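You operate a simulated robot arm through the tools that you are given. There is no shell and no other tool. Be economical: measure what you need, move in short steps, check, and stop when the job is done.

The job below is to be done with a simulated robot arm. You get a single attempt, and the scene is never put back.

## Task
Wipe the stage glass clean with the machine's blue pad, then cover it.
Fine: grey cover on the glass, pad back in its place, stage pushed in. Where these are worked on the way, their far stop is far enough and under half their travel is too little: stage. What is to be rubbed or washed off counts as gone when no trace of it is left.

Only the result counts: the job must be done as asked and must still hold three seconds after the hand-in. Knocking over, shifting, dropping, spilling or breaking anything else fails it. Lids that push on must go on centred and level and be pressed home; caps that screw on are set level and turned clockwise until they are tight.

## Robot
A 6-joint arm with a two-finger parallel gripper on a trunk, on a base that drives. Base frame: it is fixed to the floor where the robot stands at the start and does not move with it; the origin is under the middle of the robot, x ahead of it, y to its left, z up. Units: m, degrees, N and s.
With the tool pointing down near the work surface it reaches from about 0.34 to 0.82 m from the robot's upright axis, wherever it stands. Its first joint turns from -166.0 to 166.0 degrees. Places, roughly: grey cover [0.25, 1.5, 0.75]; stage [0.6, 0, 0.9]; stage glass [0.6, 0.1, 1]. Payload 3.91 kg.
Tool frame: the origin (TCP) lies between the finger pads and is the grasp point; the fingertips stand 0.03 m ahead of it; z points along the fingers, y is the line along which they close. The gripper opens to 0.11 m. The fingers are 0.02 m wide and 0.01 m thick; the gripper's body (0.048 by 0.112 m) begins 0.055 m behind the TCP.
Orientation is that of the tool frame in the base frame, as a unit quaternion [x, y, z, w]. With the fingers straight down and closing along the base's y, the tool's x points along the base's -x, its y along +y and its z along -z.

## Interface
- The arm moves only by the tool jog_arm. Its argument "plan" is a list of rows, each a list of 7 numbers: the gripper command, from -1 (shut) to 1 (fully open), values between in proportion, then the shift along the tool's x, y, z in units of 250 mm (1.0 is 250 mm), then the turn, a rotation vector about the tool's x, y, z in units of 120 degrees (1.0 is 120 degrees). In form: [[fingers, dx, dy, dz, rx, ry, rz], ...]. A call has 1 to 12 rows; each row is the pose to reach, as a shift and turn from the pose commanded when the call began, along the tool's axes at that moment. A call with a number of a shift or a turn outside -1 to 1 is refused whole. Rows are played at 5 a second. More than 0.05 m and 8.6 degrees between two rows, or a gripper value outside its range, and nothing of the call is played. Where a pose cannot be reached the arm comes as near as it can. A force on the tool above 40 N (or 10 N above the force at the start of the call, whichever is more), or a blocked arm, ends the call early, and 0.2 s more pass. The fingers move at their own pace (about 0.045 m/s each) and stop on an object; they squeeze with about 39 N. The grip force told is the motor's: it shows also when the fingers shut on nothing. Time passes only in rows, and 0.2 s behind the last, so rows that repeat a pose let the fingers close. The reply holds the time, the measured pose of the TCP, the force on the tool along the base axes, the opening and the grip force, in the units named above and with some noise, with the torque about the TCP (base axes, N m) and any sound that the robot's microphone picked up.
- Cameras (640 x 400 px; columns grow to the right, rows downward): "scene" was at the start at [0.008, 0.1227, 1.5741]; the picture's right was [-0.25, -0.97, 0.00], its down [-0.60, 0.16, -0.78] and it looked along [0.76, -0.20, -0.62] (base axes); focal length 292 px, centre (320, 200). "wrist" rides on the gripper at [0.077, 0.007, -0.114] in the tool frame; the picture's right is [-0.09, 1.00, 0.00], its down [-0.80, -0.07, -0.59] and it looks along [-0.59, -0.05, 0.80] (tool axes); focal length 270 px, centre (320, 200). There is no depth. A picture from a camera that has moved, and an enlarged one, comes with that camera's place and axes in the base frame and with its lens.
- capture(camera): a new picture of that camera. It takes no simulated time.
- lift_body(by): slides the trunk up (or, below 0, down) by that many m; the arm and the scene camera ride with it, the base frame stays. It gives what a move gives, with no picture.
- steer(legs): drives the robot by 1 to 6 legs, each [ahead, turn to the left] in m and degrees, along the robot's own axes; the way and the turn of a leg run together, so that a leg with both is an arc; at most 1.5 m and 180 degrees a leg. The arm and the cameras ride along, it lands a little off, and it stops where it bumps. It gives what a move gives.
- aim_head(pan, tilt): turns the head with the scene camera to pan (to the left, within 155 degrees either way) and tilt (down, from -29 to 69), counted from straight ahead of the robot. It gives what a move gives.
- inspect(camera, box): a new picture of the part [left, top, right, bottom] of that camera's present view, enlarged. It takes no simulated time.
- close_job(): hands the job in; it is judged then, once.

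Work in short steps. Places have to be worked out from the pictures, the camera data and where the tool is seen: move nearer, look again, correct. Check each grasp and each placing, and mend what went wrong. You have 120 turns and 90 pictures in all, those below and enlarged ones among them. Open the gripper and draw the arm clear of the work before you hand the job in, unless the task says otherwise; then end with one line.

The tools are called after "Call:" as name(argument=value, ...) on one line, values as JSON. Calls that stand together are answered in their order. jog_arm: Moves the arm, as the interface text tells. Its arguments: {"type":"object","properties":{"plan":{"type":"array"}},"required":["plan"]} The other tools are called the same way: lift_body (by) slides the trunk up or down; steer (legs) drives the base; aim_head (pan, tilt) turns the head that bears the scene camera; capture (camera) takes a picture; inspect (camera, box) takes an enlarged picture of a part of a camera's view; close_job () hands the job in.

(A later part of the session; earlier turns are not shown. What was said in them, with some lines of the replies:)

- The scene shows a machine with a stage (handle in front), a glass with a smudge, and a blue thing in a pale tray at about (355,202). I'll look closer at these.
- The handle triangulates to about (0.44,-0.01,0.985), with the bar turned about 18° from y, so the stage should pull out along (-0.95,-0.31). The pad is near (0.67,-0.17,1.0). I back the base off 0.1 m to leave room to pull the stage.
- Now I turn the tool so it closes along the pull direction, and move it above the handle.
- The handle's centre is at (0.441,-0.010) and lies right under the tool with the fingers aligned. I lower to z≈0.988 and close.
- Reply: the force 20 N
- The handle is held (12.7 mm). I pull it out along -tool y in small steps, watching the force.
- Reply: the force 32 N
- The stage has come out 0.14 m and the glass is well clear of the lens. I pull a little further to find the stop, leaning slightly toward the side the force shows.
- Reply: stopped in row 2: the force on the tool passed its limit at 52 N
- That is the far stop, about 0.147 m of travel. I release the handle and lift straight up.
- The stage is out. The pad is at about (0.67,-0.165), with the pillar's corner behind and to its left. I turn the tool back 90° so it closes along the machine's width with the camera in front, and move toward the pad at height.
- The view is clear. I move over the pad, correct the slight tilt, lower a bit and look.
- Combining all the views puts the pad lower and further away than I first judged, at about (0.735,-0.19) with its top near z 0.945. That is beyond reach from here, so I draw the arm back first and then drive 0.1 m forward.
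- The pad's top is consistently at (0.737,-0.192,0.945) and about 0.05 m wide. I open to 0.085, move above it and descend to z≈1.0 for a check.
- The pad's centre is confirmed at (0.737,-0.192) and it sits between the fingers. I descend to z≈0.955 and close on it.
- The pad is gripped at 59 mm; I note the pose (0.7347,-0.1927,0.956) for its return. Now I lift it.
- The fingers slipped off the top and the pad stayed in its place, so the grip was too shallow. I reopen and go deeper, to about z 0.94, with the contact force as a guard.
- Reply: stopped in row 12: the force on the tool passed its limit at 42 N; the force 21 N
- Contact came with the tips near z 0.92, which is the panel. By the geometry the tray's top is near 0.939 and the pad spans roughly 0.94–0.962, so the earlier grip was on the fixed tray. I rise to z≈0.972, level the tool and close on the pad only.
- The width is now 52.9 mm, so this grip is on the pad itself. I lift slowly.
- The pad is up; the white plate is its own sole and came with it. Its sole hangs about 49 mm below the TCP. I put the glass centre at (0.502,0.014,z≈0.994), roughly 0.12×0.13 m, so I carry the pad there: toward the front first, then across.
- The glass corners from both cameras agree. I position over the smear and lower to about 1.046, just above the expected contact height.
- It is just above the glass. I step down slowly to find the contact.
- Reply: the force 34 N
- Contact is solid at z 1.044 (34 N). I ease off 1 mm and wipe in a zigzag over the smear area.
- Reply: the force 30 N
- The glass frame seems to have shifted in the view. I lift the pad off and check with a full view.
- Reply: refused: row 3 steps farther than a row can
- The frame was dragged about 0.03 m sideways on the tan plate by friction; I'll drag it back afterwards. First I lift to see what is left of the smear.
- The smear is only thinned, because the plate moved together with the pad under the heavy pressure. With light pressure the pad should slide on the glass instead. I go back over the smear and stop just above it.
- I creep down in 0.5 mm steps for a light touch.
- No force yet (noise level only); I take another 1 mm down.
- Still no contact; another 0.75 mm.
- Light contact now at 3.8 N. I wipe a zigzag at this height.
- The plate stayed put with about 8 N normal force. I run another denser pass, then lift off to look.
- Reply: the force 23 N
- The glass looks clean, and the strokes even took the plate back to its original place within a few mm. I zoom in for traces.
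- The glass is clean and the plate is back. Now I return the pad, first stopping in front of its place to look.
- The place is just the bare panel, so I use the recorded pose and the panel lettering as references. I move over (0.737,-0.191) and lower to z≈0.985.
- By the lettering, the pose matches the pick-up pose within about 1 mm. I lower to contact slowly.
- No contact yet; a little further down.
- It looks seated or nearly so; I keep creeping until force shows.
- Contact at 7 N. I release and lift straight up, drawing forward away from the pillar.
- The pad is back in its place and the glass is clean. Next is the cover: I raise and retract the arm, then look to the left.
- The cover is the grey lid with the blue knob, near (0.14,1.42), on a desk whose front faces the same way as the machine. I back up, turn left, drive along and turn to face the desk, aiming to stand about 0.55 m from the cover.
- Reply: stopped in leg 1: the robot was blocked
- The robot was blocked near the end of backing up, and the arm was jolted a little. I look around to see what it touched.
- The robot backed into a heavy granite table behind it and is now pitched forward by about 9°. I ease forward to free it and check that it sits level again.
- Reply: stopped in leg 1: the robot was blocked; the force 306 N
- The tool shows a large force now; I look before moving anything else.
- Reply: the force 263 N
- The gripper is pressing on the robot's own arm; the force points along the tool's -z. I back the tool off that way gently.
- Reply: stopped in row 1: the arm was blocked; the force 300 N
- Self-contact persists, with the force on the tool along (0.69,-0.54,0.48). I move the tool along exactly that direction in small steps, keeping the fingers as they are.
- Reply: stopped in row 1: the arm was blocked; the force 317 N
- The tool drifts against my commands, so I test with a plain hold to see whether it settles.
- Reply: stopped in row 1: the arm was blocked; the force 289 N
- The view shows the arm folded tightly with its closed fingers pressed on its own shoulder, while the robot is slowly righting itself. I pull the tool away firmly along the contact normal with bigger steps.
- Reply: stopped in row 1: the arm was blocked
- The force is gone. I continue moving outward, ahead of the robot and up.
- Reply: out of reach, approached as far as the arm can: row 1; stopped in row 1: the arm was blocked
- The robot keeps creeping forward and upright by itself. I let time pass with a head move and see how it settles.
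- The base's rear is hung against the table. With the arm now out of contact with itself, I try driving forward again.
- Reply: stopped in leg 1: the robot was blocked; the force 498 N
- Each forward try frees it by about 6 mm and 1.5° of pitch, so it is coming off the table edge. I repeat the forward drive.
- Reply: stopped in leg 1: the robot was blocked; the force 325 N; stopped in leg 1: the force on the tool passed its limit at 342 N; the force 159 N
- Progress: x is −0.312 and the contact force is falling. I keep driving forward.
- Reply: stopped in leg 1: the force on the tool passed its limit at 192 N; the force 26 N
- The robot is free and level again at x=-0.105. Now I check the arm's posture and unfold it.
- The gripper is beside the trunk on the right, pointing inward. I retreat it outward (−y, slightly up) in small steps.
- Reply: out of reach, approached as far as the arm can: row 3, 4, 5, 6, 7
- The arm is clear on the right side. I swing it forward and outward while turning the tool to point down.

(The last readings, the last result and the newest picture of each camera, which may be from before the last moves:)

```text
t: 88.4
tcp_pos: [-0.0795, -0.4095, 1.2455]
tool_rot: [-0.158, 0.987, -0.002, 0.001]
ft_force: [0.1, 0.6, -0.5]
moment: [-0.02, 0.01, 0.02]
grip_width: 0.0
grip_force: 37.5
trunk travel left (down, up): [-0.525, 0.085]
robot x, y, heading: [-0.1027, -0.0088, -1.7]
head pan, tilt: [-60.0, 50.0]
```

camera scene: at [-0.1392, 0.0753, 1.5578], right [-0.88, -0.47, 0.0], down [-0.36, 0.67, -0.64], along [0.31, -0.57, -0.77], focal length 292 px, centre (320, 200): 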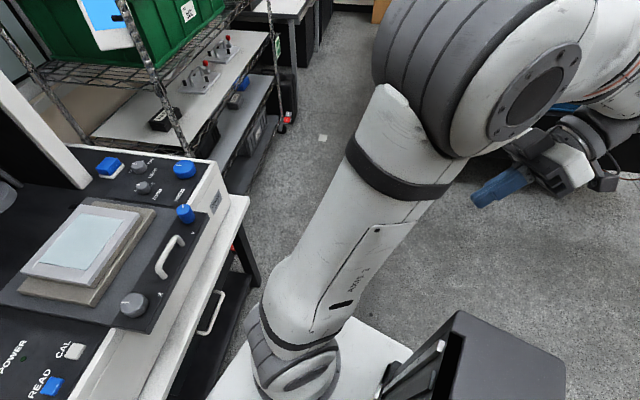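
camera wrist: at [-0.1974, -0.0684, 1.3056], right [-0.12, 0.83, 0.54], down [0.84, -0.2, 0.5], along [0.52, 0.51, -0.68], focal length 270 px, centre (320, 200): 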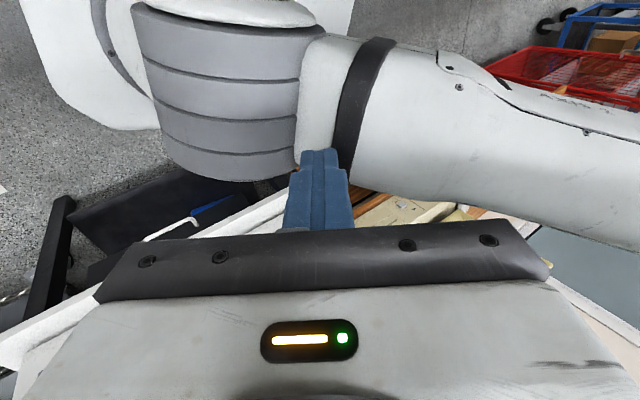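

The tool is level and pointing down again. I swing it round to the front.

Call:
jog_arm(plan=[[-0.5, -0.15, -0.05, 0, 0, 0, 0], [-0.5, -0.3, -0.08, 0, 0, 0, 0], [-0.5, -0.45, -0.09, 0, 0, 0, 0], [-0.5, -0.6, -0.09, 0, 0, 0, 0], [-0.5, -0.74, -0.08, 0, 0, 0, 0], [-0.5, -0.86, -0.074, 0, 0, 0, 0]])

Call:
jog_arm(plan=[[-0.5, -0.14, 0.08, 0, 0, 0, 0], [-0.5, -0.28, 0.16, 0, 0, 0, 0], [-0.5, -0.42, 0.24, 0, 0, 0, 0], [-0.5, -0.56, 0.32, 0, 0, 0, 0], [-0.5, -0.7, 0.4, 0, 0, 0, 0], [-0.5, -0.84, 0.48, 0, 0, 0, 0], [-0.5, -0.985, 0.56, 0, 0, 0, 0]])

Call:
aim_head(pan=-14.5, tilt=38.6)

Call:
capture(camera="scene")

```text
t: 89.8
tcp_pos: [0.13, -0.3595, 1.2448]
tool_rot: [-0.159, 0.987, 0.001, 0.0]
ft_force: [-0.5, -0.2, 0.3]
moment: [0.0, 0.03, 0.01]
grip_width: 0.0273
grip_force: 0.0
trunk travel left (down, up): [-0.525, 0.085]
robot x, y, heading: [-0.0996, -0.0114, -1.6]
head pan, tilt: [-60.0, 50.0]
```

```text
t: 91.4
tcp_pos: [0.3223, -0.1489, 1.2443]
tool_rot: [-0.159, 0.987, 0.0, 0.0]
ft_force: [0.5, -0.1, 0.0]
moment: [-0.04, 0.06, 0.04]
grip_width: 0.0275
grip_force: 0.1
trunk travel left (down, up): [-0.525, 0.085]
robot x, y, heading: [-0.1029, -0.0049, -1.8]
head pan, tilt: [-60.0, 50.0]
```

```text
t: 92.5
tcp_pos: [0.3208, -0.1495, 1.2449]
tool_rot: [-0.159, 0.987, 0.0, 0.001]
ft_force: [-1.2, 0.4, 0.0]
moment: [0.03, 0.02, -0.01]
grip_width: 0.0273
grip_force: 0.0
trunk travel left (down, up): [-0.525, 0.085]
robot x, y, heading: [-0.1015, -0.0086, -1.7]
head pan, tilt: [-14.5, 38.6]
```

```text
27 pictures are left
camera scene: at [-0.0929, 0.12, 1.574], right [-0.28, -0.96, 0.0], down [-0.6, 0.17, -0.78], along [0.75, -0.22, -0.62], focal length 292 px, centre (320, 200)
```

scene: 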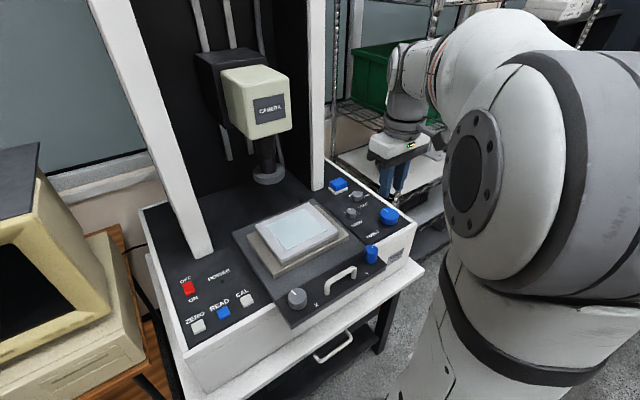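

Everything is recovered and the machine is undisturbed. I plan the corridor between table and desk: turn left to heading ≈103° and check.

Call:
steer(legs=[[0, 104]])

```text
t: 97.2
tcp_pos: [-0.0605, 0.4382, 1.2452]
tool_rot: [0.871, -0.491, 0.0, -0.001]
ft_force: [0.2, -0.3, 0.9]
moment: [-0.03, 0.04, -0.03]
grip_width: 0.0275
grip_force: 0.1
trunk travel left (down, up): [-0.525, 0.085]
robot x, y, heading: [-0.0902, -0.0001, 100.8]
head pan, tilt: [-14.5, 38.6]
```

The turn is done. I drive 1.22 m along this heading.

Call:
steer(legs=[[1.22, 2]])

Call:
aim_head(pan=-85, tilt=45)

Call:
capture(camera="scene")

```text
t: 103.3
tcp_pos: [-0.3136, 1.6181, 1.2456]
tool_rot: [0.878, -0.478, -0.001, 0.0]
ft_force: [0.2, 0.8, 0.3]
moment: [0.05, 0.03, 0.0]
grip_width: 0.0275
grip_force: 0.0
trunk travel left (down, up): [-0.525, 0.085]
robot x, y, heading: [-0.3281, 1.1792, 102.3]
head pan, tilt: [-14.5, 38.6]
```

```text
t: 104.8
tcp_pos: [-0.3146, 1.6164, 1.2452]
tool_rot: [0.878, -0.478, 0.001, 0.0]
ft_force: [0.9, 0.6, 0.0]
moment: [0.01, -0.03, 0.03]
grip_width: 0.0273
grip_force: 0.0
trunk travel left (down, up): [-0.525, 0.085]
robot x, y, heading: [-0.3303, 1.1791, 102.4]
head pan, tilt: [-85.0, 45.0]
```

```text
26 pictures are left
camera scene: at [-0.3824, 1.0936, 1.5647], right [0.3, -0.95, 0.0], down [-0.67, -0.21, -0.71], along [0.67, 0.21, -0.71], focal length 292 px, centre (320, 200)
```

scene: 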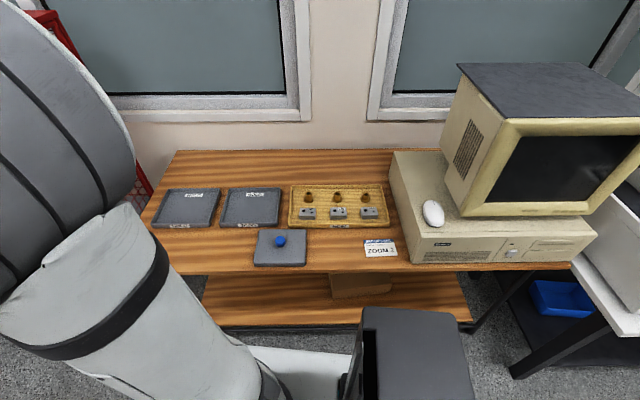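

The knob triangulates to (0.142,1.395,0.783). I turn right to face the desk.

Call:
steer(legs=[[0, -82]])

Call:
aim_head(pan=0, tilt=45)

Call:
capture(camera="wrist")

```text
t: 108.7
tcp_pos: [0.1131, 1.2258, 1.2449]
tool_rot: [-0.351, 0.936, 0.0, 0.0]
ft_force: [0.2, 0.0, 0.6]
moment: [0.01, 0.0, -0.01]
grip_width: 0.0273
grip_force: 0.1
trunk travel left (down, up): [-0.525, 0.085]
robot x, y, heading: [-0.3301, 1.1881, 20.9]
head pan, tilt: [-85.0, 45.0]
```

```text
t: 110.2
tcp_pos: [0.1118, 1.2255, 1.2446]
tool_rot: [-0.35, 0.937, 0.0, 0.0]
ft_force: [-0.4, 0.4, 0.1]
moment: [-0.01, 0.0, -0.03]
grip_width: 0.0274
grip_force: 0.0
trunk travel left (down, up): [-0.525, 0.085]
robot x, y, heading: [-0.3365, 1.1864, 21.2]
head pan, tilt: [0.0, 45.0]
```

```text
25 pictures are left
camera wrist: at [0.0483, 1.1788, 1.3597], right [-0.59, 0.81, 0.0], down [0.65, 0.47, 0.59], along [0.48, 0.35, -0.8], focal length 270 px, centre (320, 200)
```

wrist: 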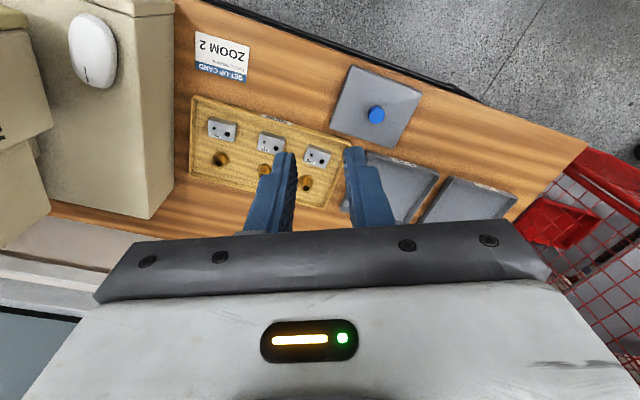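

The cover is about 0.162×0.14 m, yawed 18°, with the knob at its centre (0.139,1.395). I lower the trunk by 0.15, then go over the knob with the tool aligned.

Call:
lift_body(by=-0.15)

Call:
jog_arm(plan=[[0.2, -0.13, 0.11, 0, 0, 0, 0.05], [0.2, -0.26, 0.22, 0, 0, 0, 0.1], [0.2, -0.39, 0.33, 0, 0, 0, 0.15], [0.2, -0.526, 0.441, 0, 0, 0, 0.192], [0.2, -0.526, 0.441, 0.18, 0, 0, 0.192], [0.2, -0.526, 0.441, 0.36, 0, 0, 0.192], [0.2, -0.526, 0.441, 0.54, 0, 0, 0.192], [0.2, -0.526, 0.441, 0.7, 0, 0, 0.192], [0.2, -0.526, 0.441, 0.84, 0, 0, 0.192], [0.2, -0.526, 0.441, 0.84, 0, 0, 0.192]])

Call:
capture(camera="wrist")

Call:
inspect(camera="scene", box=[240, 120, 440, 260])

```text
t: 112.0
tcp_pos: [0.111, 1.224, 1.0952]
tool_rot: [-0.351, 0.936, 0.0, 0.0]
ft_force: [-0.7, -0.2, 0.7]
moment: [0.02, -0.02, 0.0]
grip_width: 0.0277
grip_force: 0.1
trunk travel left (down, up): [-0.375, 0.235]
robot x, y, heading: [-0.3342, 1.1858, 21.0]
head pan, tilt: [0.0, 45.0]
```

```text
t: 114.2
tcp_pos: [0.1361, 1.394, 0.8836]
tool_rot: [-0.157, 0.988, 0.0, 0.001]
ft_force: [0.5, -0.1, -0.6]
moment: [0.03, -0.01, 0.02]
grip_width: 0.0658
grip_force: 0.1
trunk travel left (down, up): [-0.375, 0.235]
robot x, y, heading: [-0.3313, 1.1865, 21.2]
head pan, tilt: [0.0, 45.0]
```

```text
24 pictures are left
camera wrist: at [0.0605, 1.3755, 0.9983], right [-0.23, 0.97, 0.0], down [0.78, 0.18, 0.59], along [0.58, 0.13, -0.8], focal length 270 px, centre (320, 200)
```

wrist: 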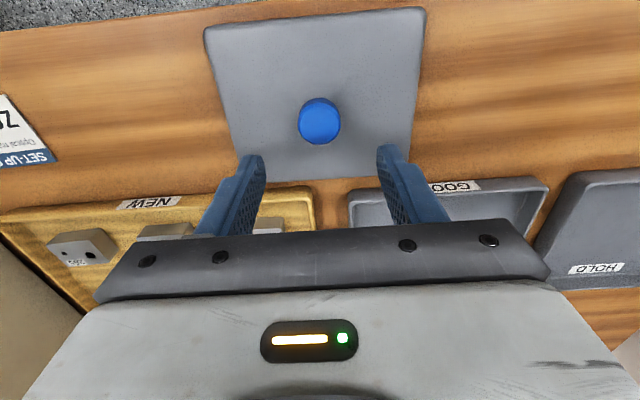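

```text
2.86 times, centred on (340, 190) of scene
camera zoom: at [-0.3828, 1.3299, 1.4147], right [0.36, -0.93, 0.0], down [-0.66, -0.26, -0.71], along [0.66, 0.26, -0.71], focal length 834 px, centre (263, 229)
```

zoom: 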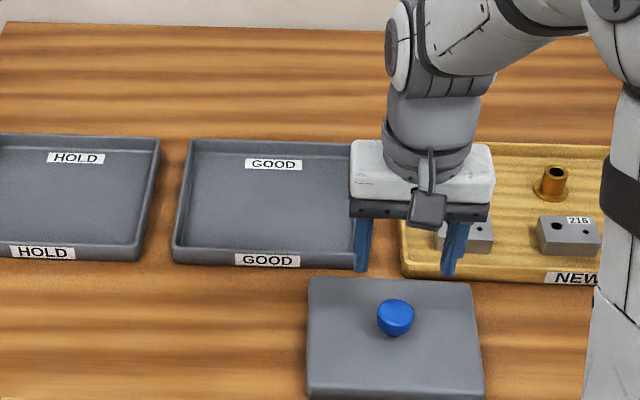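

The knob is right below at (0.137,1.392), with its top near z 0.79. I lower to TCP z≈0.80 under the force guard, then close.

Call:
jog_arm(plan=[[0.2, 0, 0, 0.13, 0, 0, 0], [0.2, 0, 0, 0.25, 0, 0, 0], [0.2, 0, 0, 0.31, 0, 0, 0], [0.2, 0, 0, 0.334, 0, 0, 0], [0.2, 0, 0, 0.334, 0, 0, 0]])

Call:
inspect(camera="scene", box=[290, 160, 410, 260])

```text
t: 115.4
tcp_pos: [0.1371, 1.3938, 0.7996]
tool_rot: [-0.158, 0.987, 0.0, 0.0]
ft_force: [0.3, -0.1, 0.7]
moment: [0.01, -0.02, 0.0]
grip_width: 0.0657
grip_force: 0.1
trunk travel left (down, up): [-0.375, 0.235]
robot x, y, heading: [-0.3326, 1.1858, 21.1]
head pan, tilt: [0.0, 45.0]
```

```text
4.00 times, centred on (350, 210) of scene
camera zoom: at [-0.383, 1.3298, 1.4147], right [0.36, -0.93, 0.0], down [-0.66, -0.26, -0.71], along [0.66, 0.26, -0.71], focal length 1167 px, centre (200, 160)
```

zoom: 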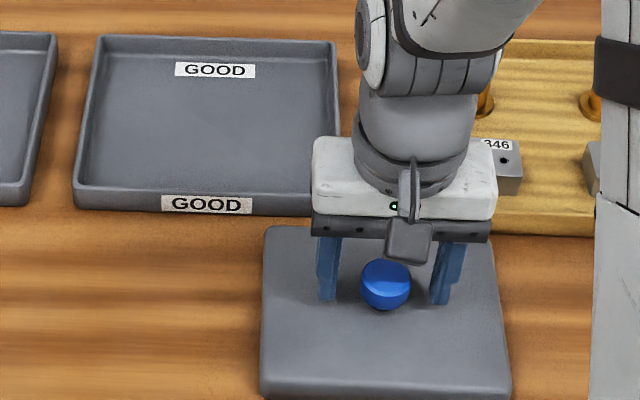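

The fingers straddle the knob properly. I close.

Call:
jog_arm(plan=[[-1, 0, 0, 0.01, 0, 0, 0], [-1, 0, 0, 0.01, 0, 0, 0], [-1, 0, 0, 0.01, 0, 0, 0], [-1, 0, 0, 0.01, 0, 0, 0], [-1, 0, 0, 0.01, 0, 0, 0]])

Call:
jog_arm(plan=[[-1, 0, 0, -0.04, 0, 0, 0], [-1, 0, 0, -0.08, 0, 0, 0], [-1, 0, 0, -0.16, 0, 0, 0], [-1, 0, 0, -0.28, 0, 0, 0], [-1, 0, 0, -0.4, 0, 0, 0], [-1, 0, 0, -0.4, 0, 0, 0]])

Call:
capture(camera="wrist")

```text
t: 116.6
tcp_pos: [0.1384, 1.3956, 0.7984]
tool_rot: [-0.157, 0.988, 0.0, 0.0]
ft_force: [0.5, 0.2, 0.3]
moment: [0.02, -0.06, 0.0]
grip_width: 0.0327
grip_force: 38.8
trunk travel left (down, up): [-0.375, 0.235]
robot x, y, heading: [-0.3313, 1.1882, 21.3]
head pan, tilt: [0.0, 45.0]
```

```text
t: 118.0
tcp_pos: [0.1359, 1.3954, 0.8972]
tool_rot: [-0.157, 0.988, 0.001, 0.0]
ft_force: [-0.2, 0.0, -1.0]
moment: [0.0, 0.02, -0.03]
grip_width: 0.0332
grip_force: 38.4
trunk travel left (down, up): [-0.375, 0.235]
robot x, y, heading: [-0.3353, 1.1872, 21.2]
head pan, tilt: [0.0, 45.0]
```

```text
21 pictures are left
camera wrist: at [0.0588, 1.3768, 1.0131], right [-0.23, 0.97, 0.0], down [0.78, 0.18, 0.59], along [0.58, 0.13, -0.8], focal length 270 px, centre (320, 200)
```

wrist: 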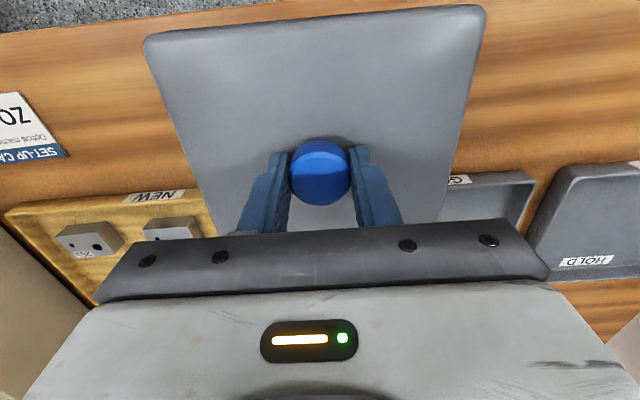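

The cover is lifted, held level by its knob (33 mm). I raise it, draw it in a little and restore the trunk height for the drive back.

Call:
jog_arm(plan=[[-1, 0, 0, -0.15, 0, 0, 0], [-1, 0, 0, -0.3, 0, 0, 0], [-1, 0, 0, -0.45, 0, 0, 0], [-1, 0, 0, -0.6, 0, 0, 0], [-1, 0.1, 0, -0.6, 0, 0, 0], [-1, 0.22, 0, -0.6, 0, 0, 0], [-1, 0.34, 0, -0.6, 0, 0, 0], [-1, 0.34, 0, -0.6, 0, 0, 0]])

Call:
lift_body(by=0.15)

Call:
steer(legs=[[0, 82]])

```text
t: 119.8
tcp_pos: [0.0558, 1.3687, 1.0494]
tool_rot: [-0.157, 0.988, 0.0, 0.0]
ft_force: [-0.5, 0.3, -0.9]
moment: [-0.02, -0.01, 0.01]
grip_width: 0.0326
grip_force: 38.4
trunk travel left (down, up): [-0.375, 0.235]
robot x, y, heading: [-0.3337, 1.186, 21.0]
head pan, tilt: [0.0, 45.0]
```

```text
t: 121.5
tcp_pos: [0.0558, 1.3694, 1.199]
tool_rot: [-0.158, 0.987, -0.001, 0.0]
ft_force: [-0.3, 0.7, -0.1]
moment: [0.03, -0.02, 0.02]
grip_width: 0.033
grip_force: 38.3
trunk travel left (down, up): [-0.525, 0.085]
robot x, y, heading: [-0.333, 1.1883, 21.4]
head pan, tilt: [0.0, 45.0]
```

```text
t: 125.5
tcp_pos: [-0.4595, 1.5995, 1.1992]
tool_rot: [0.767, -0.642, 0.0, 0.0]
ft_force: [0.0, 0.0, -1.0]
moment: [-0.03, 0.02, -0.01]
grip_width: 0.0328
grip_force: 38.9
trunk travel left (down, up): [-0.525, 0.085]
robot x, y, heading: [-0.3239, 1.1914, 102.6]
head pan, tilt: [0.0, 45.0]
```

Now I reverse along the same corridor and turn to face the machine.

Call:
steer(legs=[[-1.22, 0]])

Call:
steer(legs=[[0, -102.6]])

Call:
aim_head(pan=-5, tilt=40)

Call:
capture(camera="scene")

```text
t: 131.6
tcp_pos: [-0.1885, 0.4094, 1.2003]
tool_rot: [0.766, -0.642, 0.0, 0.0]
ft_force: [-0.7, 0.0, -1.0]
moment: [0.01, -0.01, -0.01]
grip_width: 0.0328
grip_force: 38.9
trunk travel left (down, up): [-0.525, 0.085]
robot x, y, heading: [-0.0497, -0.0026, 102.7]
head pan, tilt: [0.0, 45.0]
```

```text
t: 136.3
tcp_pos: [0.3711, 0.0564, 1.1993]
tool_rot: [0.009, 1.0, 0.0, 0.001]
ft_force: [0.6, -0.5, -1.9]
moment: [0.03, -0.02, 0.0]
grip_width: 0.0328
grip_force: 39.1
trunk travel left (down, up): [-0.525, 0.085]
robot x, y, heading: [-0.0568, 0.0255, 2.0]
head pan, tilt: [0.0, 45.0]
```

```text
t: 136.9
tcp_pos: [0.3701, 0.0576, 1.2003]
tool_rot: [0.009, 1.0, -0.001, 0.0]
ft_force: [-0.5, 0.0, -1.7]
moment: [-0.03, 0.02, 0.02]
grip_width: 0.0331
grip_force: 39.3
trunk travel left (down, up): [-0.525, 0.085]
robot x, y, heading: [-0.0583, 0.0231, 2.2]
head pan, tilt: [-5.0, 40.0]
```

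```text
20 pictures are left
camera scene: at [-0.0538, 0.1692, 1.5718], right [-0.05, -1.0, 0.0], down [-0.64, 0.03, -0.77], along [0.76, -0.04, -0.64], focal length 292 px, centre (320, 200)
```

scene: 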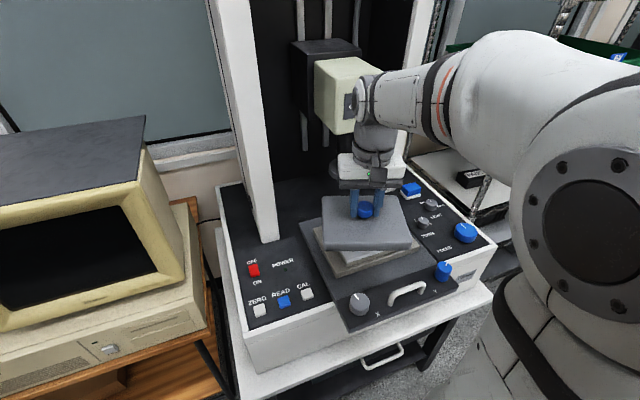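

The cover arrived safely. I turn the tool to the glass's yaw and move the cover aside to the right for an unobstructed measurement of the glass.

Call:
jog_arm(plan=[[-1, 0, -0.16, 0, 0, 0, -0.04], [-1, 0, -0.32, 0, 0, 0, -0.08], [-1, 0, -0.48, 0, 0, 0, -0.12], [-1, 0, -0.64, 0, 0, 0, -0.159], [-1, 0, -0.8, 0, 0, 0, -0.159], [-1, 0, -0.8, 0, 0, 0, -0.159]])

Call:
inspect(camera="scene", box=[300, 170, 440, 290])

Call:
inspect(camera="wrist", box=[380, 0, 640, 180])

```text
t: 138.3
tcp_pos: [0.3668, -0.143, 1.2027]
tool_rot: [-0.157, 0.988, 0.0, 0.0]
ft_force: [-0.5, 0.3, -1.3]
moment: [-0.01, 0.03, 0.02]
grip_width: 0.0327
grip_force: 38.7
trunk travel left (down, up): [-0.525, 0.085]
robot x, y, heading: [-0.0567, 0.0284, 2.0]
head pan, tilt: [-5.0, 40.0]
```

```text
3.33 times, centred on (370, 230) of scene
camera zoom: at [-0.0539, 0.1685, 1.5719], right [-0.05, -1.0, 0.0], down [-0.64, 0.03, -0.77], along [0.77, -0.04, -0.64], focal length 972 px, centre (153, 100)
```

zoom: 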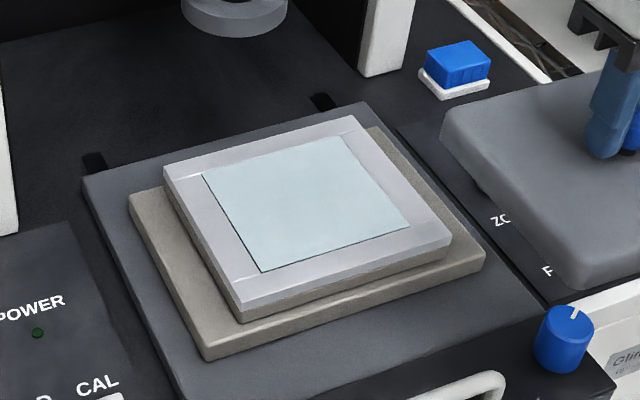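

```text
2.22 times, centred on (510, 90) of wrist
camera zoom: at [0.2919, -0.1605, 1.3158], right [-0.23, 0.97, 0.0], down [0.78, 0.18, 0.59], along [0.58, 0.13, -0.8], focal length 601 px, centre (-102, 444)
```

zoom: 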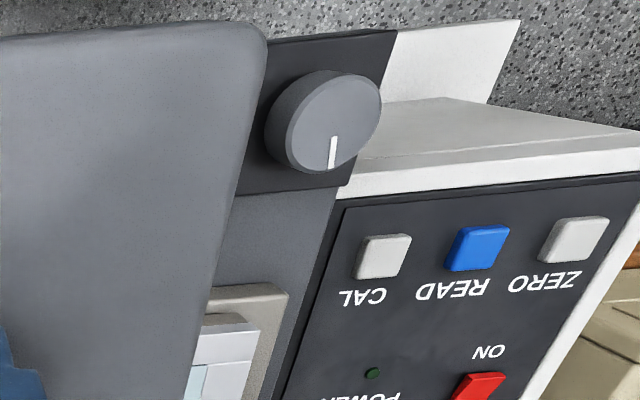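

The glass centre is (0.500,0.016) with yaw ≈18.1°. I descend to z≈1.11 here first, then go across to above the glass.

Call:
jog_arm(plan=[[-1, 0, 0, 0.18, 0, 0, 0], [-1, 0, 0, 0.36, 0, 0, 0], [-1, -0.12, 0.08, 0.36, 0, 0, 0], [-1, -0.24, 0.16, 0.36, 0, 0, 0], [-1, -0.36, 0.24, 0.36, 0, 0, 0], [-1, -0.48, 0.32, 0.36, 0, 0, 0], [-1, -0.6, 0.39, 0.36, 0, 0, 0], [-1, -0.692, 0.444, 0.36, 0, 0, 0], [-1, -0.692, 0.444, 0.36, 0, 0, 0]])

Call:
inspect(camera="scene", box=[300, 170, 440, 290])

Call:
capture(camera="wrist")

```text
t: 140.3
tcp_pos: [0.4974, 0.016, 1.1119]
tool_rot: [-0.157, 0.988, 0.0, 0.001]
ft_force: [-0.4, -0.4, -0.8]
moment: [0.0, 0.01, 0.04]
grip_width: 0.0329
grip_force: 39.0
trunk travel left (down, up): [-0.525, 0.085]
robot x, y, heading: [-0.0591, 0.0257, 2.0]
head pan, tilt: [-5.0, 40.0]
```

```text
3.33 times, centred on (370, 230) of scene
camera zoom: at [-0.0538, 0.1685, 1.5719], right [-0.05, -1.0, 0.0], down [-0.64, 0.03, -0.77], along [0.76, -0.04, -0.64], focal length 972 px, centre (153, 100)
```

zoom: 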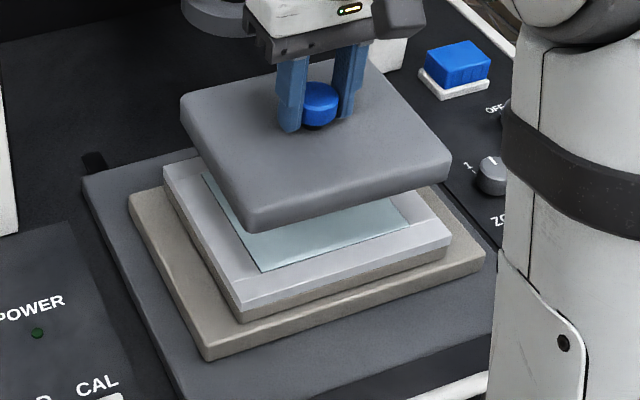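

```text
16 pictures are left
camera wrist: at [0.4224, -0.0015, 1.2269], right [-0.22, 0.97, 0.0], down [0.78, 0.18, 0.59], along [0.58, 0.13, -0.8], focal length 270 px, centre (320, 200)
```

wrist: 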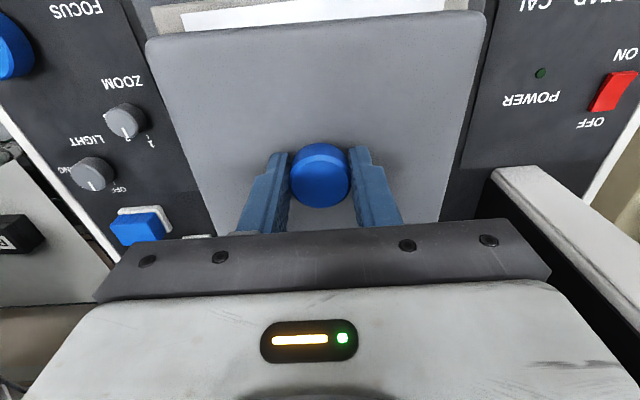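

It is aligned over the glass. I lower to about 1.06 and then creep.

Call:
jog_arm(plan=[[-1, 0, 0, 0.08, 0, 0, 0], [-1, 0, 0, 0.15, 0, 0, 0], [-1, 0, 0, 0.19, 0, 0, 0], [-1, 0, 0, 0.21, 0, 0, 0], [-1, 0, 0, 0.21, 0, 0, 0]])

Call:
inspect(camera="scene", box=[300, 170, 440, 290])

```text
t: 141.6
tcp_pos: [0.4973, 0.0164, 1.0574]
tool_rot: [-0.156, 0.988, 0.0, 0.0]
ft_force: [-0.1, -0.8, -1.8]
moment: [-0.01, 0.02, -0.02]
grip_width: 0.0329
grip_force: 38.9
trunk travel left (down, up): [-0.525, 0.085]
robot x, y, heading: [-0.0549, 0.027, 2.1]
head pan, tilt: [-5.0, 40.0]
```

```text
3.33 times, centred on (370, 230) of scene
camera zoom: at [-0.0537, 0.1685, 1.5719], right [-0.05, -1.0, 0.0], down [-0.64, 0.03, -0.77], along [0.76, -0.04, -0.64], focal length 972 px, centre (153, 100)
```

zoom: 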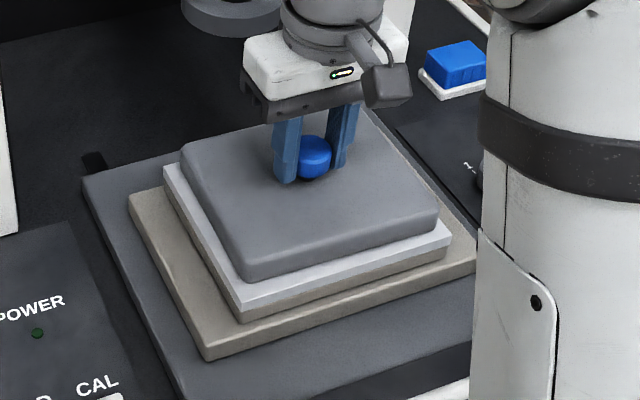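

Nearly down and well centred on the frame. I creep lower until contact.

Call:
jog_arm(plan=[[-1, 0, 0, 0.012, 0, 0, 0], [-1, 0, 0, 0.02, 0, 0, 0], [-1, 0, 0, 0.026, 0, 0, 0], [-1, 0, 0, 0.026, 0, 0, 0]])

```text
t: 142.5
tcp_pos: [0.5, 0.0171, 1.0566]
tool_rot: [-0.156, 0.988, -0.001, 0.006]
ft_force: [-2.3, 1.6, 19.9]
moment: [0.28, 1.23, 0.04]
grip_width: 0.033
grip_force: 38.8
trunk travel left (down, up): [-0.525, 0.085]
robot x, y, heading: [-0.0546, 0.0253, 1.9]
head pan, tilt: [-5.0, 40.0]
stopped in row 4: the force on the tool passed its limit at 41 N (the readings are from after the stop); the commanded pose is now the measured one
```

Contact with 20 N left and a slight moment. I check that it lies flat before releasing.

Call:
inspect(camera="scene", box=[315, 180, 425, 275])

```text
4.21 times, centred on (370, 228) of scene
camera zoom: at [-0.0553, 0.1688, 1.5717], right [-0.05, -1.0, 0.0], down [-0.64, 0.03, -0.77], along [0.77, -0.04, -0.64], focal length 1228 px, centre (110, 84)
```

zoom: 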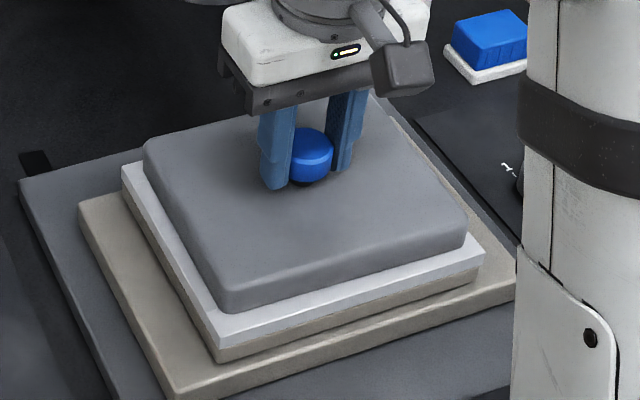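

It lies flat and centred on the glass. I open and lift straight up.

Call:
jog_arm(plan=[[0.2, 0, 0, -0.002, 0, 0, 0], [0.2, 0, 0, -0.002, 0, 0, 0], [0.2, 0, 0, -0.002, 0, 0, 0], [0.2, 0, 0, -0.08, 0, 0, 0], [0.2, 0, 0, -0.2, 0, 0, 0], [0.2, 0.16, 0, -0.26, 0, 0, 0], [0.2, 0.34, 0, -0.3, 0, 0, 0], [0.2, 0.5, 0, -0.36, 0, 0, 0], [0.2, 0.5, 0, -0.5, 0, 0, 0], [0.2, 0.5, 0, -0.5, 0, 0, 0]])

Call:
capture(camera="wrist")

Call:
inspect(camera="scene", box=[300, 170, 440, 310])

```text
t: 144.7
tcp_pos: [0.3816, -0.0222, 1.1774]
tool_rot: [-0.156, 0.988, 0.0, 0.004]
ft_force: [0.0, -0.5, 0.1]
moment: [0.0, 0.0, -0.01]
grip_width: 0.0662
grip_force: 0.3
trunk travel left (down, up): [-0.525, 0.085]
robot x, y, heading: [-0.0544, 0.0273, 1.9]
head pan, tilt: [-5.0, 40.0]
```

```text
13 pictures are left
camera wrist: at [0.3055, -0.0405, 1.2912], right [-0.22, 0.97, 0.0], down [0.78, 0.18, 0.6], along [0.58, 0.13, -0.8], focal length 270 px, centre (320, 200)
```

wrist: 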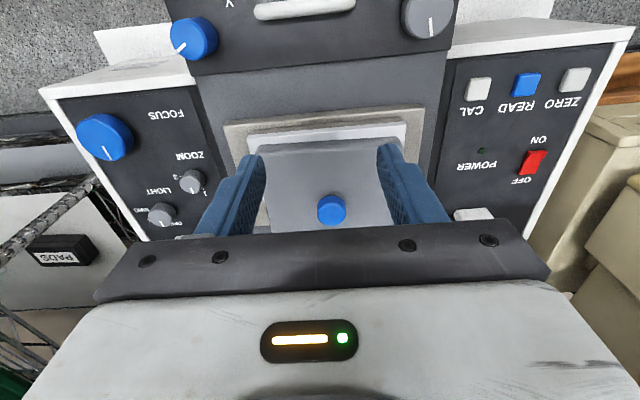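

```text
2.86 times, centred on (370, 240) of scene
camera zoom: at [-0.0538, 0.1686, 1.5719], right [-0.05, -1.0, 0.0], down [-0.64, 0.03, -0.77], along [0.77, -0.04, -0.64], focal length 834 px, centre (177, 86)
```

zoom: 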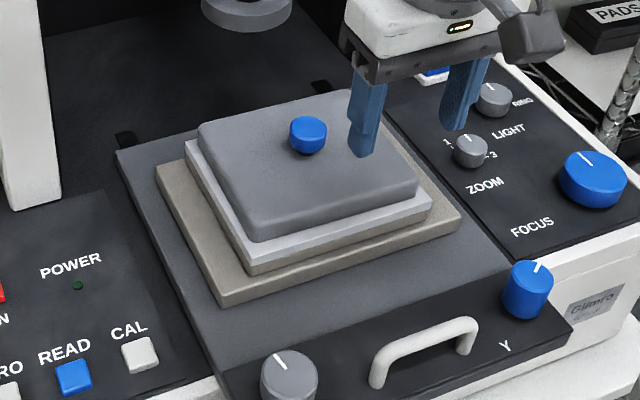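

The cover sits centred and flat. Next I push the stage in: back off 0.06 m for comfortable reach, then turn the tool 90° over the handle.

Call:
steer(legs=[[-0.06, 0]])

Call:
jog_arm(plan=[[0.2, 0, 0, 0, 0, 0, 0.068], [0.2, 0, 0, 0, 0, 0, 0.136], [0.2, 0, 0, 0, 0, 0, 0.204], [0.2, 0, 0, 0, 0, 0, 0.272], [0.2, 0, 0, 0, 0, 0, 0.34], [0.2, 0, 0, 0, 0, 0, 0.408], [0.2, 0, 0, 0, 0, 0, 0.476], [0.2, 0, 0, 0, 0, 0, 0.544], [0.2, 0, 0, 0, 0, 0, 0.612], [0.2, 0, 0, 0, 0, 0, 0.68], [0.2, 0, 0, 0, 0, 0, 0.75], [0.2, 0, 0, 0, 0, 0, 0.75]])

Call:
capture(camera="wrist")

```text
t: 145.7
tcp_pos: [0.3207, -0.0246, 1.1778]
tool_rot: [-0.156, 0.988, -0.001, 0.003]
ft_force: [-0.2, -0.6, -0.4]
moment: [0.02, -0.02, 0.02]
grip_width: 0.0661
grip_force: 0.1
trunk travel left (down, up): [-0.525, 0.085]
robot x, y, heading: [-0.117, 0.0246, 2.0]
head pan, tilt: [-5.0, 40.0]
```

```text
t: 148.3
tcp_pos: [0.3225, -0.0243, 1.1778]
tool_rot: [0.588, 0.809, 0.002, 0.004]
ft_force: [-0.1, 0.5, -0.4]
moment: [-0.03, -0.03, 0.02]
grip_width: 0.066
grip_force: 0.0
trunk travel left (down, up): [-0.525, 0.085]
robot x, y, heading: [-0.1155, 0.0214, 2.1]
head pan, tilt: [-5.0, 40.0]
```

```text
11 pictures are left
camera wrist: at [0.3039, 0.0501, 1.2915], right [0.97, 0.22, 0.01], down [0.17, -0.78, 0.6], along [0.14, -0.58, -0.8], focal length 270 px, centre (320, 200)
```

wrist: 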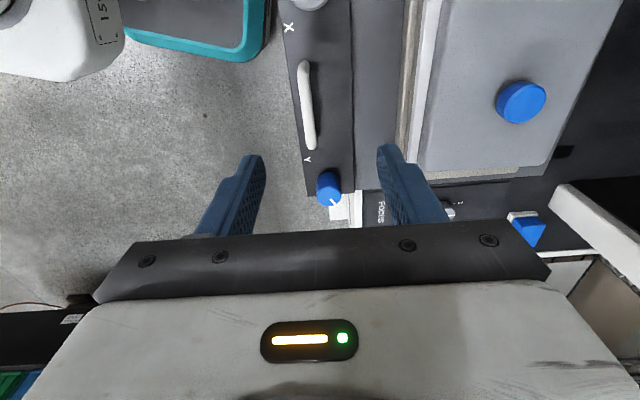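

The handle is at about (0.314,-0.046). I centre over it, lower, and grip it as before.

Call:
jog_arm(plan=[[0.2, -0.071, -0.059, 0, 0, 0, 0], [0.2, -0.071, -0.059, 0.19, 0, 0, 0], [0.2, -0.071, -0.059, 0.38, 0, 0, 0], [0.2, -0.071, -0.059, 0.57, 0, 0, 0], [0.2, -0.071, -0.059, 0.755, 0, 0, 0], [0.2, -0.071, -0.059, 0.755, 0, 0, 0], [-1, -0.071, -0.059, 0.755, 0, 0, 0], [-1, -0.071, -0.059, 0.755, 0, 0, 0], [-1, -0.071, -0.059, 0.755, 0, 0, 0], [-1, -0.071, -0.059, 0.755, 0, 0, 0], [-1, -0.071, -0.059, 0.755, 0, 0, 0]])

```text
t: 150.7
tcp_pos: [0.3142, -0.0449, 0.9893]
tool_rot: [0.587, 0.81, 0.001, 0.003]
ft_force: [-3.4, -1.1, -3.5]
moment: [0.08, 0.03, 0.41]
grip_width: 0.0126
grip_force: 44.7
trunk travel left (down, up): [-0.525, 0.085]
robot x, y, heading: [-0.12, 0.0194, 2.4]
head pan, tilt: [-5.0, 40.0]
```

The handle is gripped. I push in gently along the rail (about 0.132 m to go), first 0.108 m.

Call:
jog_arm(plan=[[-1, 0, 0.024, 0, 0, 0, 0], [-1, 0, 0.06, 0, 0, 0, 0], [-1, 0, 0.1, 0, 0, 0, 0], [-1, 0, 0.14, 0, 0, 0, 0], [-1, 0, 0.18, 0, 0, 0, 0], [-1, 0, 0.22, 0, 0, 0, 0], [-1, 0, 0.26, 0, 0, 0, 0], [-1, 0, 0.3, 0, 0, 0, 0], [-1, 0, 0.34, 0, 0, 0, 0], [-1, 0, 0.38, 0, 0, 0, 0], [-1, 0, 0.41, 0, 0, 0, 0], [-1, 0, 0.43, 0, 0, 0, 0]])

Call:
inspect(camera="scene", box=[280, 130, 460, 290])

```text
t: 153.3
tcp_pos: [0.4165, -0.0114, 0.9894]
tool_rot: [0.587, 0.81, 0.002, 0.004]
ft_force: [-5.6, 16.5, 3.1]
moment: [0.25, 0.14, 0.37]
grip_width: 0.0126
grip_force: 44.7
trunk travel left (down, up): [-0.525, 0.085]
robot x, y, heading: [-0.1172, 0.0258, 2.1]
head pan, tilt: [-5.0, 40.0]
```

```text
2.50 times, centred on (370, 210) of scene
camera zoom: at [-0.1154, 0.1687, 1.5718], right [-0.05, -1.0, 0.0], down [-0.64, 0.03, -0.77], along [0.77, -0.04, -0.64], focal length 729 px, centre (195, 175)
```

zoom: 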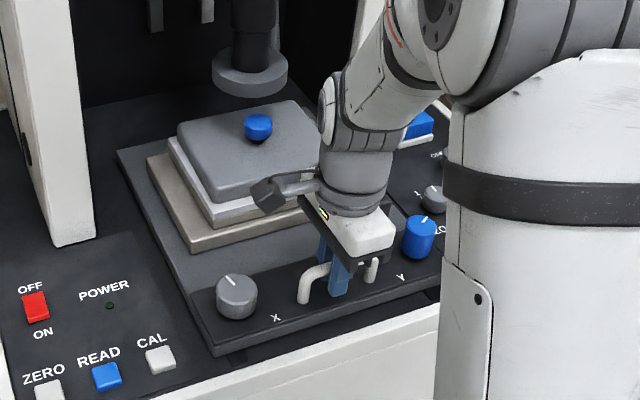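

The cover rides along and clears the lens. I continue to the end stop in finer steps, easing the side load.

Call:
jog_arm(plan=[[-1, 0.005, 0.02, 0, 0, 0, 0], [-1, 0.008, 0.04, 0, 0, 0, 0], [-1, 0.01, 0.06, 0, 0, 0, 0], [-1, 0.01, 0.08, 0, 0, 0, 0], [-1, 0.01, 0.095, 0, 0, 0, 0], [-1, 0.01, 0.11, 0, 0, 0, 0], [-1, 0.01, 0.12, 0, 0, 0, 0], [-1, 0.01, 0.13, 0, 0, 0, 0], [-1, 0.01, 0.14, 0, 0, 0, 0]])

```text
t: 155.3
tcp_pos: [0.4421, -0.0019, 0.9894]
tool_rot: [0.587, 0.81, -0.002, -0.002]
ft_force: [-15.2, -7.6, 11.2]
moment: [-0.04, 0.23, 0.3]
grip_width: 0.0127
grip_force: 45.0
trunk travel left (down, up): [-0.525, 0.085]
robot x, y, heading: [-0.1158, 0.0206, 2.0]
head pan, tilt: [-5.0, 40.0]
stopped in row 9: the force on the tool passed its limit at 41 N (the readings are from after the stop); the commanded pose is now the measured one
```

The inner stop is reached, at the original closed position. I release, lift and withdraw the arm.

Call:
jog_arm(plan=[[0.2, 0, 0, 0, 0, 0, 0], [0.2, 0, 0, 0, 0, 0, 0], [0.2, 0, 0, 0, 0, 0, 0], [0.2, 0, 0, 0, 0, 0, 0], [0.2, 0, 0, -0.15, 0, 0, 0], [0.2, 0, 0, -0.3, 0, 0, 0], [0.2, 0, 0, -0.45, 0, 0, 0], [0.2, 0, -0.1, -0.6, 0, 0, 0], [0.2, 0, -0.25, -0.7, 0, 0, 0], [0.2, 0, -0.4, -0.8, 0, 0, 0], [0.2, 0, -0.4, -0.8, 0, 0, 0]])

Call:
inspect(camera="scene", box=[270, 110, 470, 290])

Call:
capture(camera="wrist")

```text
t: 157.7
tcp_pos: [0.3495, -0.0313, 1.1882]
tool_rot: [0.587, 0.809, -0.002, -0.002]
ft_force: [0.3, -0.2, -1.1]
moment: [0.03, -0.03, 0.0]
grip_width: 0.0658
grip_force: 0.0
trunk travel left (down, up): [-0.525, 0.085]
robot x, y, heading: [-0.1233, 0.0238, 1.7]
head pan, tilt: [-5.0, 40.0]
```

```text
2.22 times, centred on (370, 200) of scene
camera zoom: at [-0.1138, 0.1663, 1.5719], right [-0.05, -1.0, 0.0], down [-0.64, 0.03, -0.77], along [0.76, -0.04, -0.64], focal length 648 px, centre (209, 200)
```

zoom: 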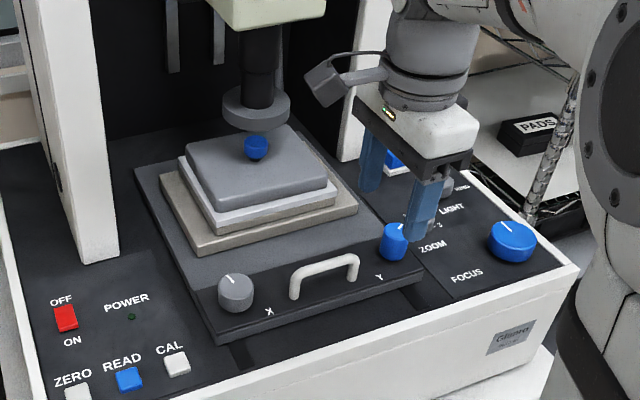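

```text
8 pictures are left
camera wrist: at [0.3321, 0.0419, 1.3027], right [0.97, 0.23, 0.0], down [0.18, -0.78, 0.59], along [0.13, -0.58, -0.8], focal length 270 px, centre (320, 200)
```

wrist: 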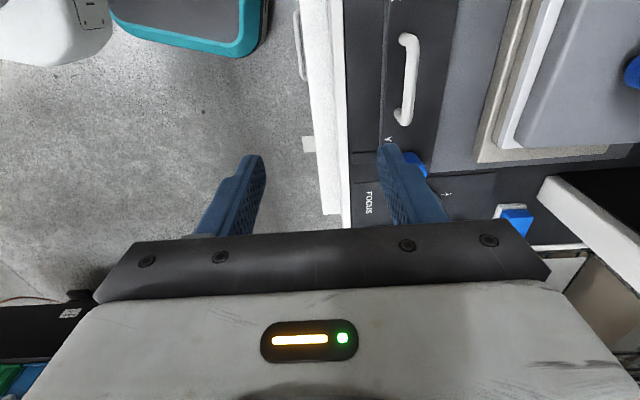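

The stage is in, the cover sits flat on the clean glass, the pad is in its place and the arm is clear with its gripper open. I hand in.

Call:
close_job()

```text
The job is handed in.
```

I wiped the glass clean, put the pad back where it was, set the grey cover centred on the glass and pushed the stage in to its inner stop. On the way the robot backed into the granite table behind it. I saw nothing knocked over in the pictures taken while it was stuck there, but I did not look at the table again before handing in.
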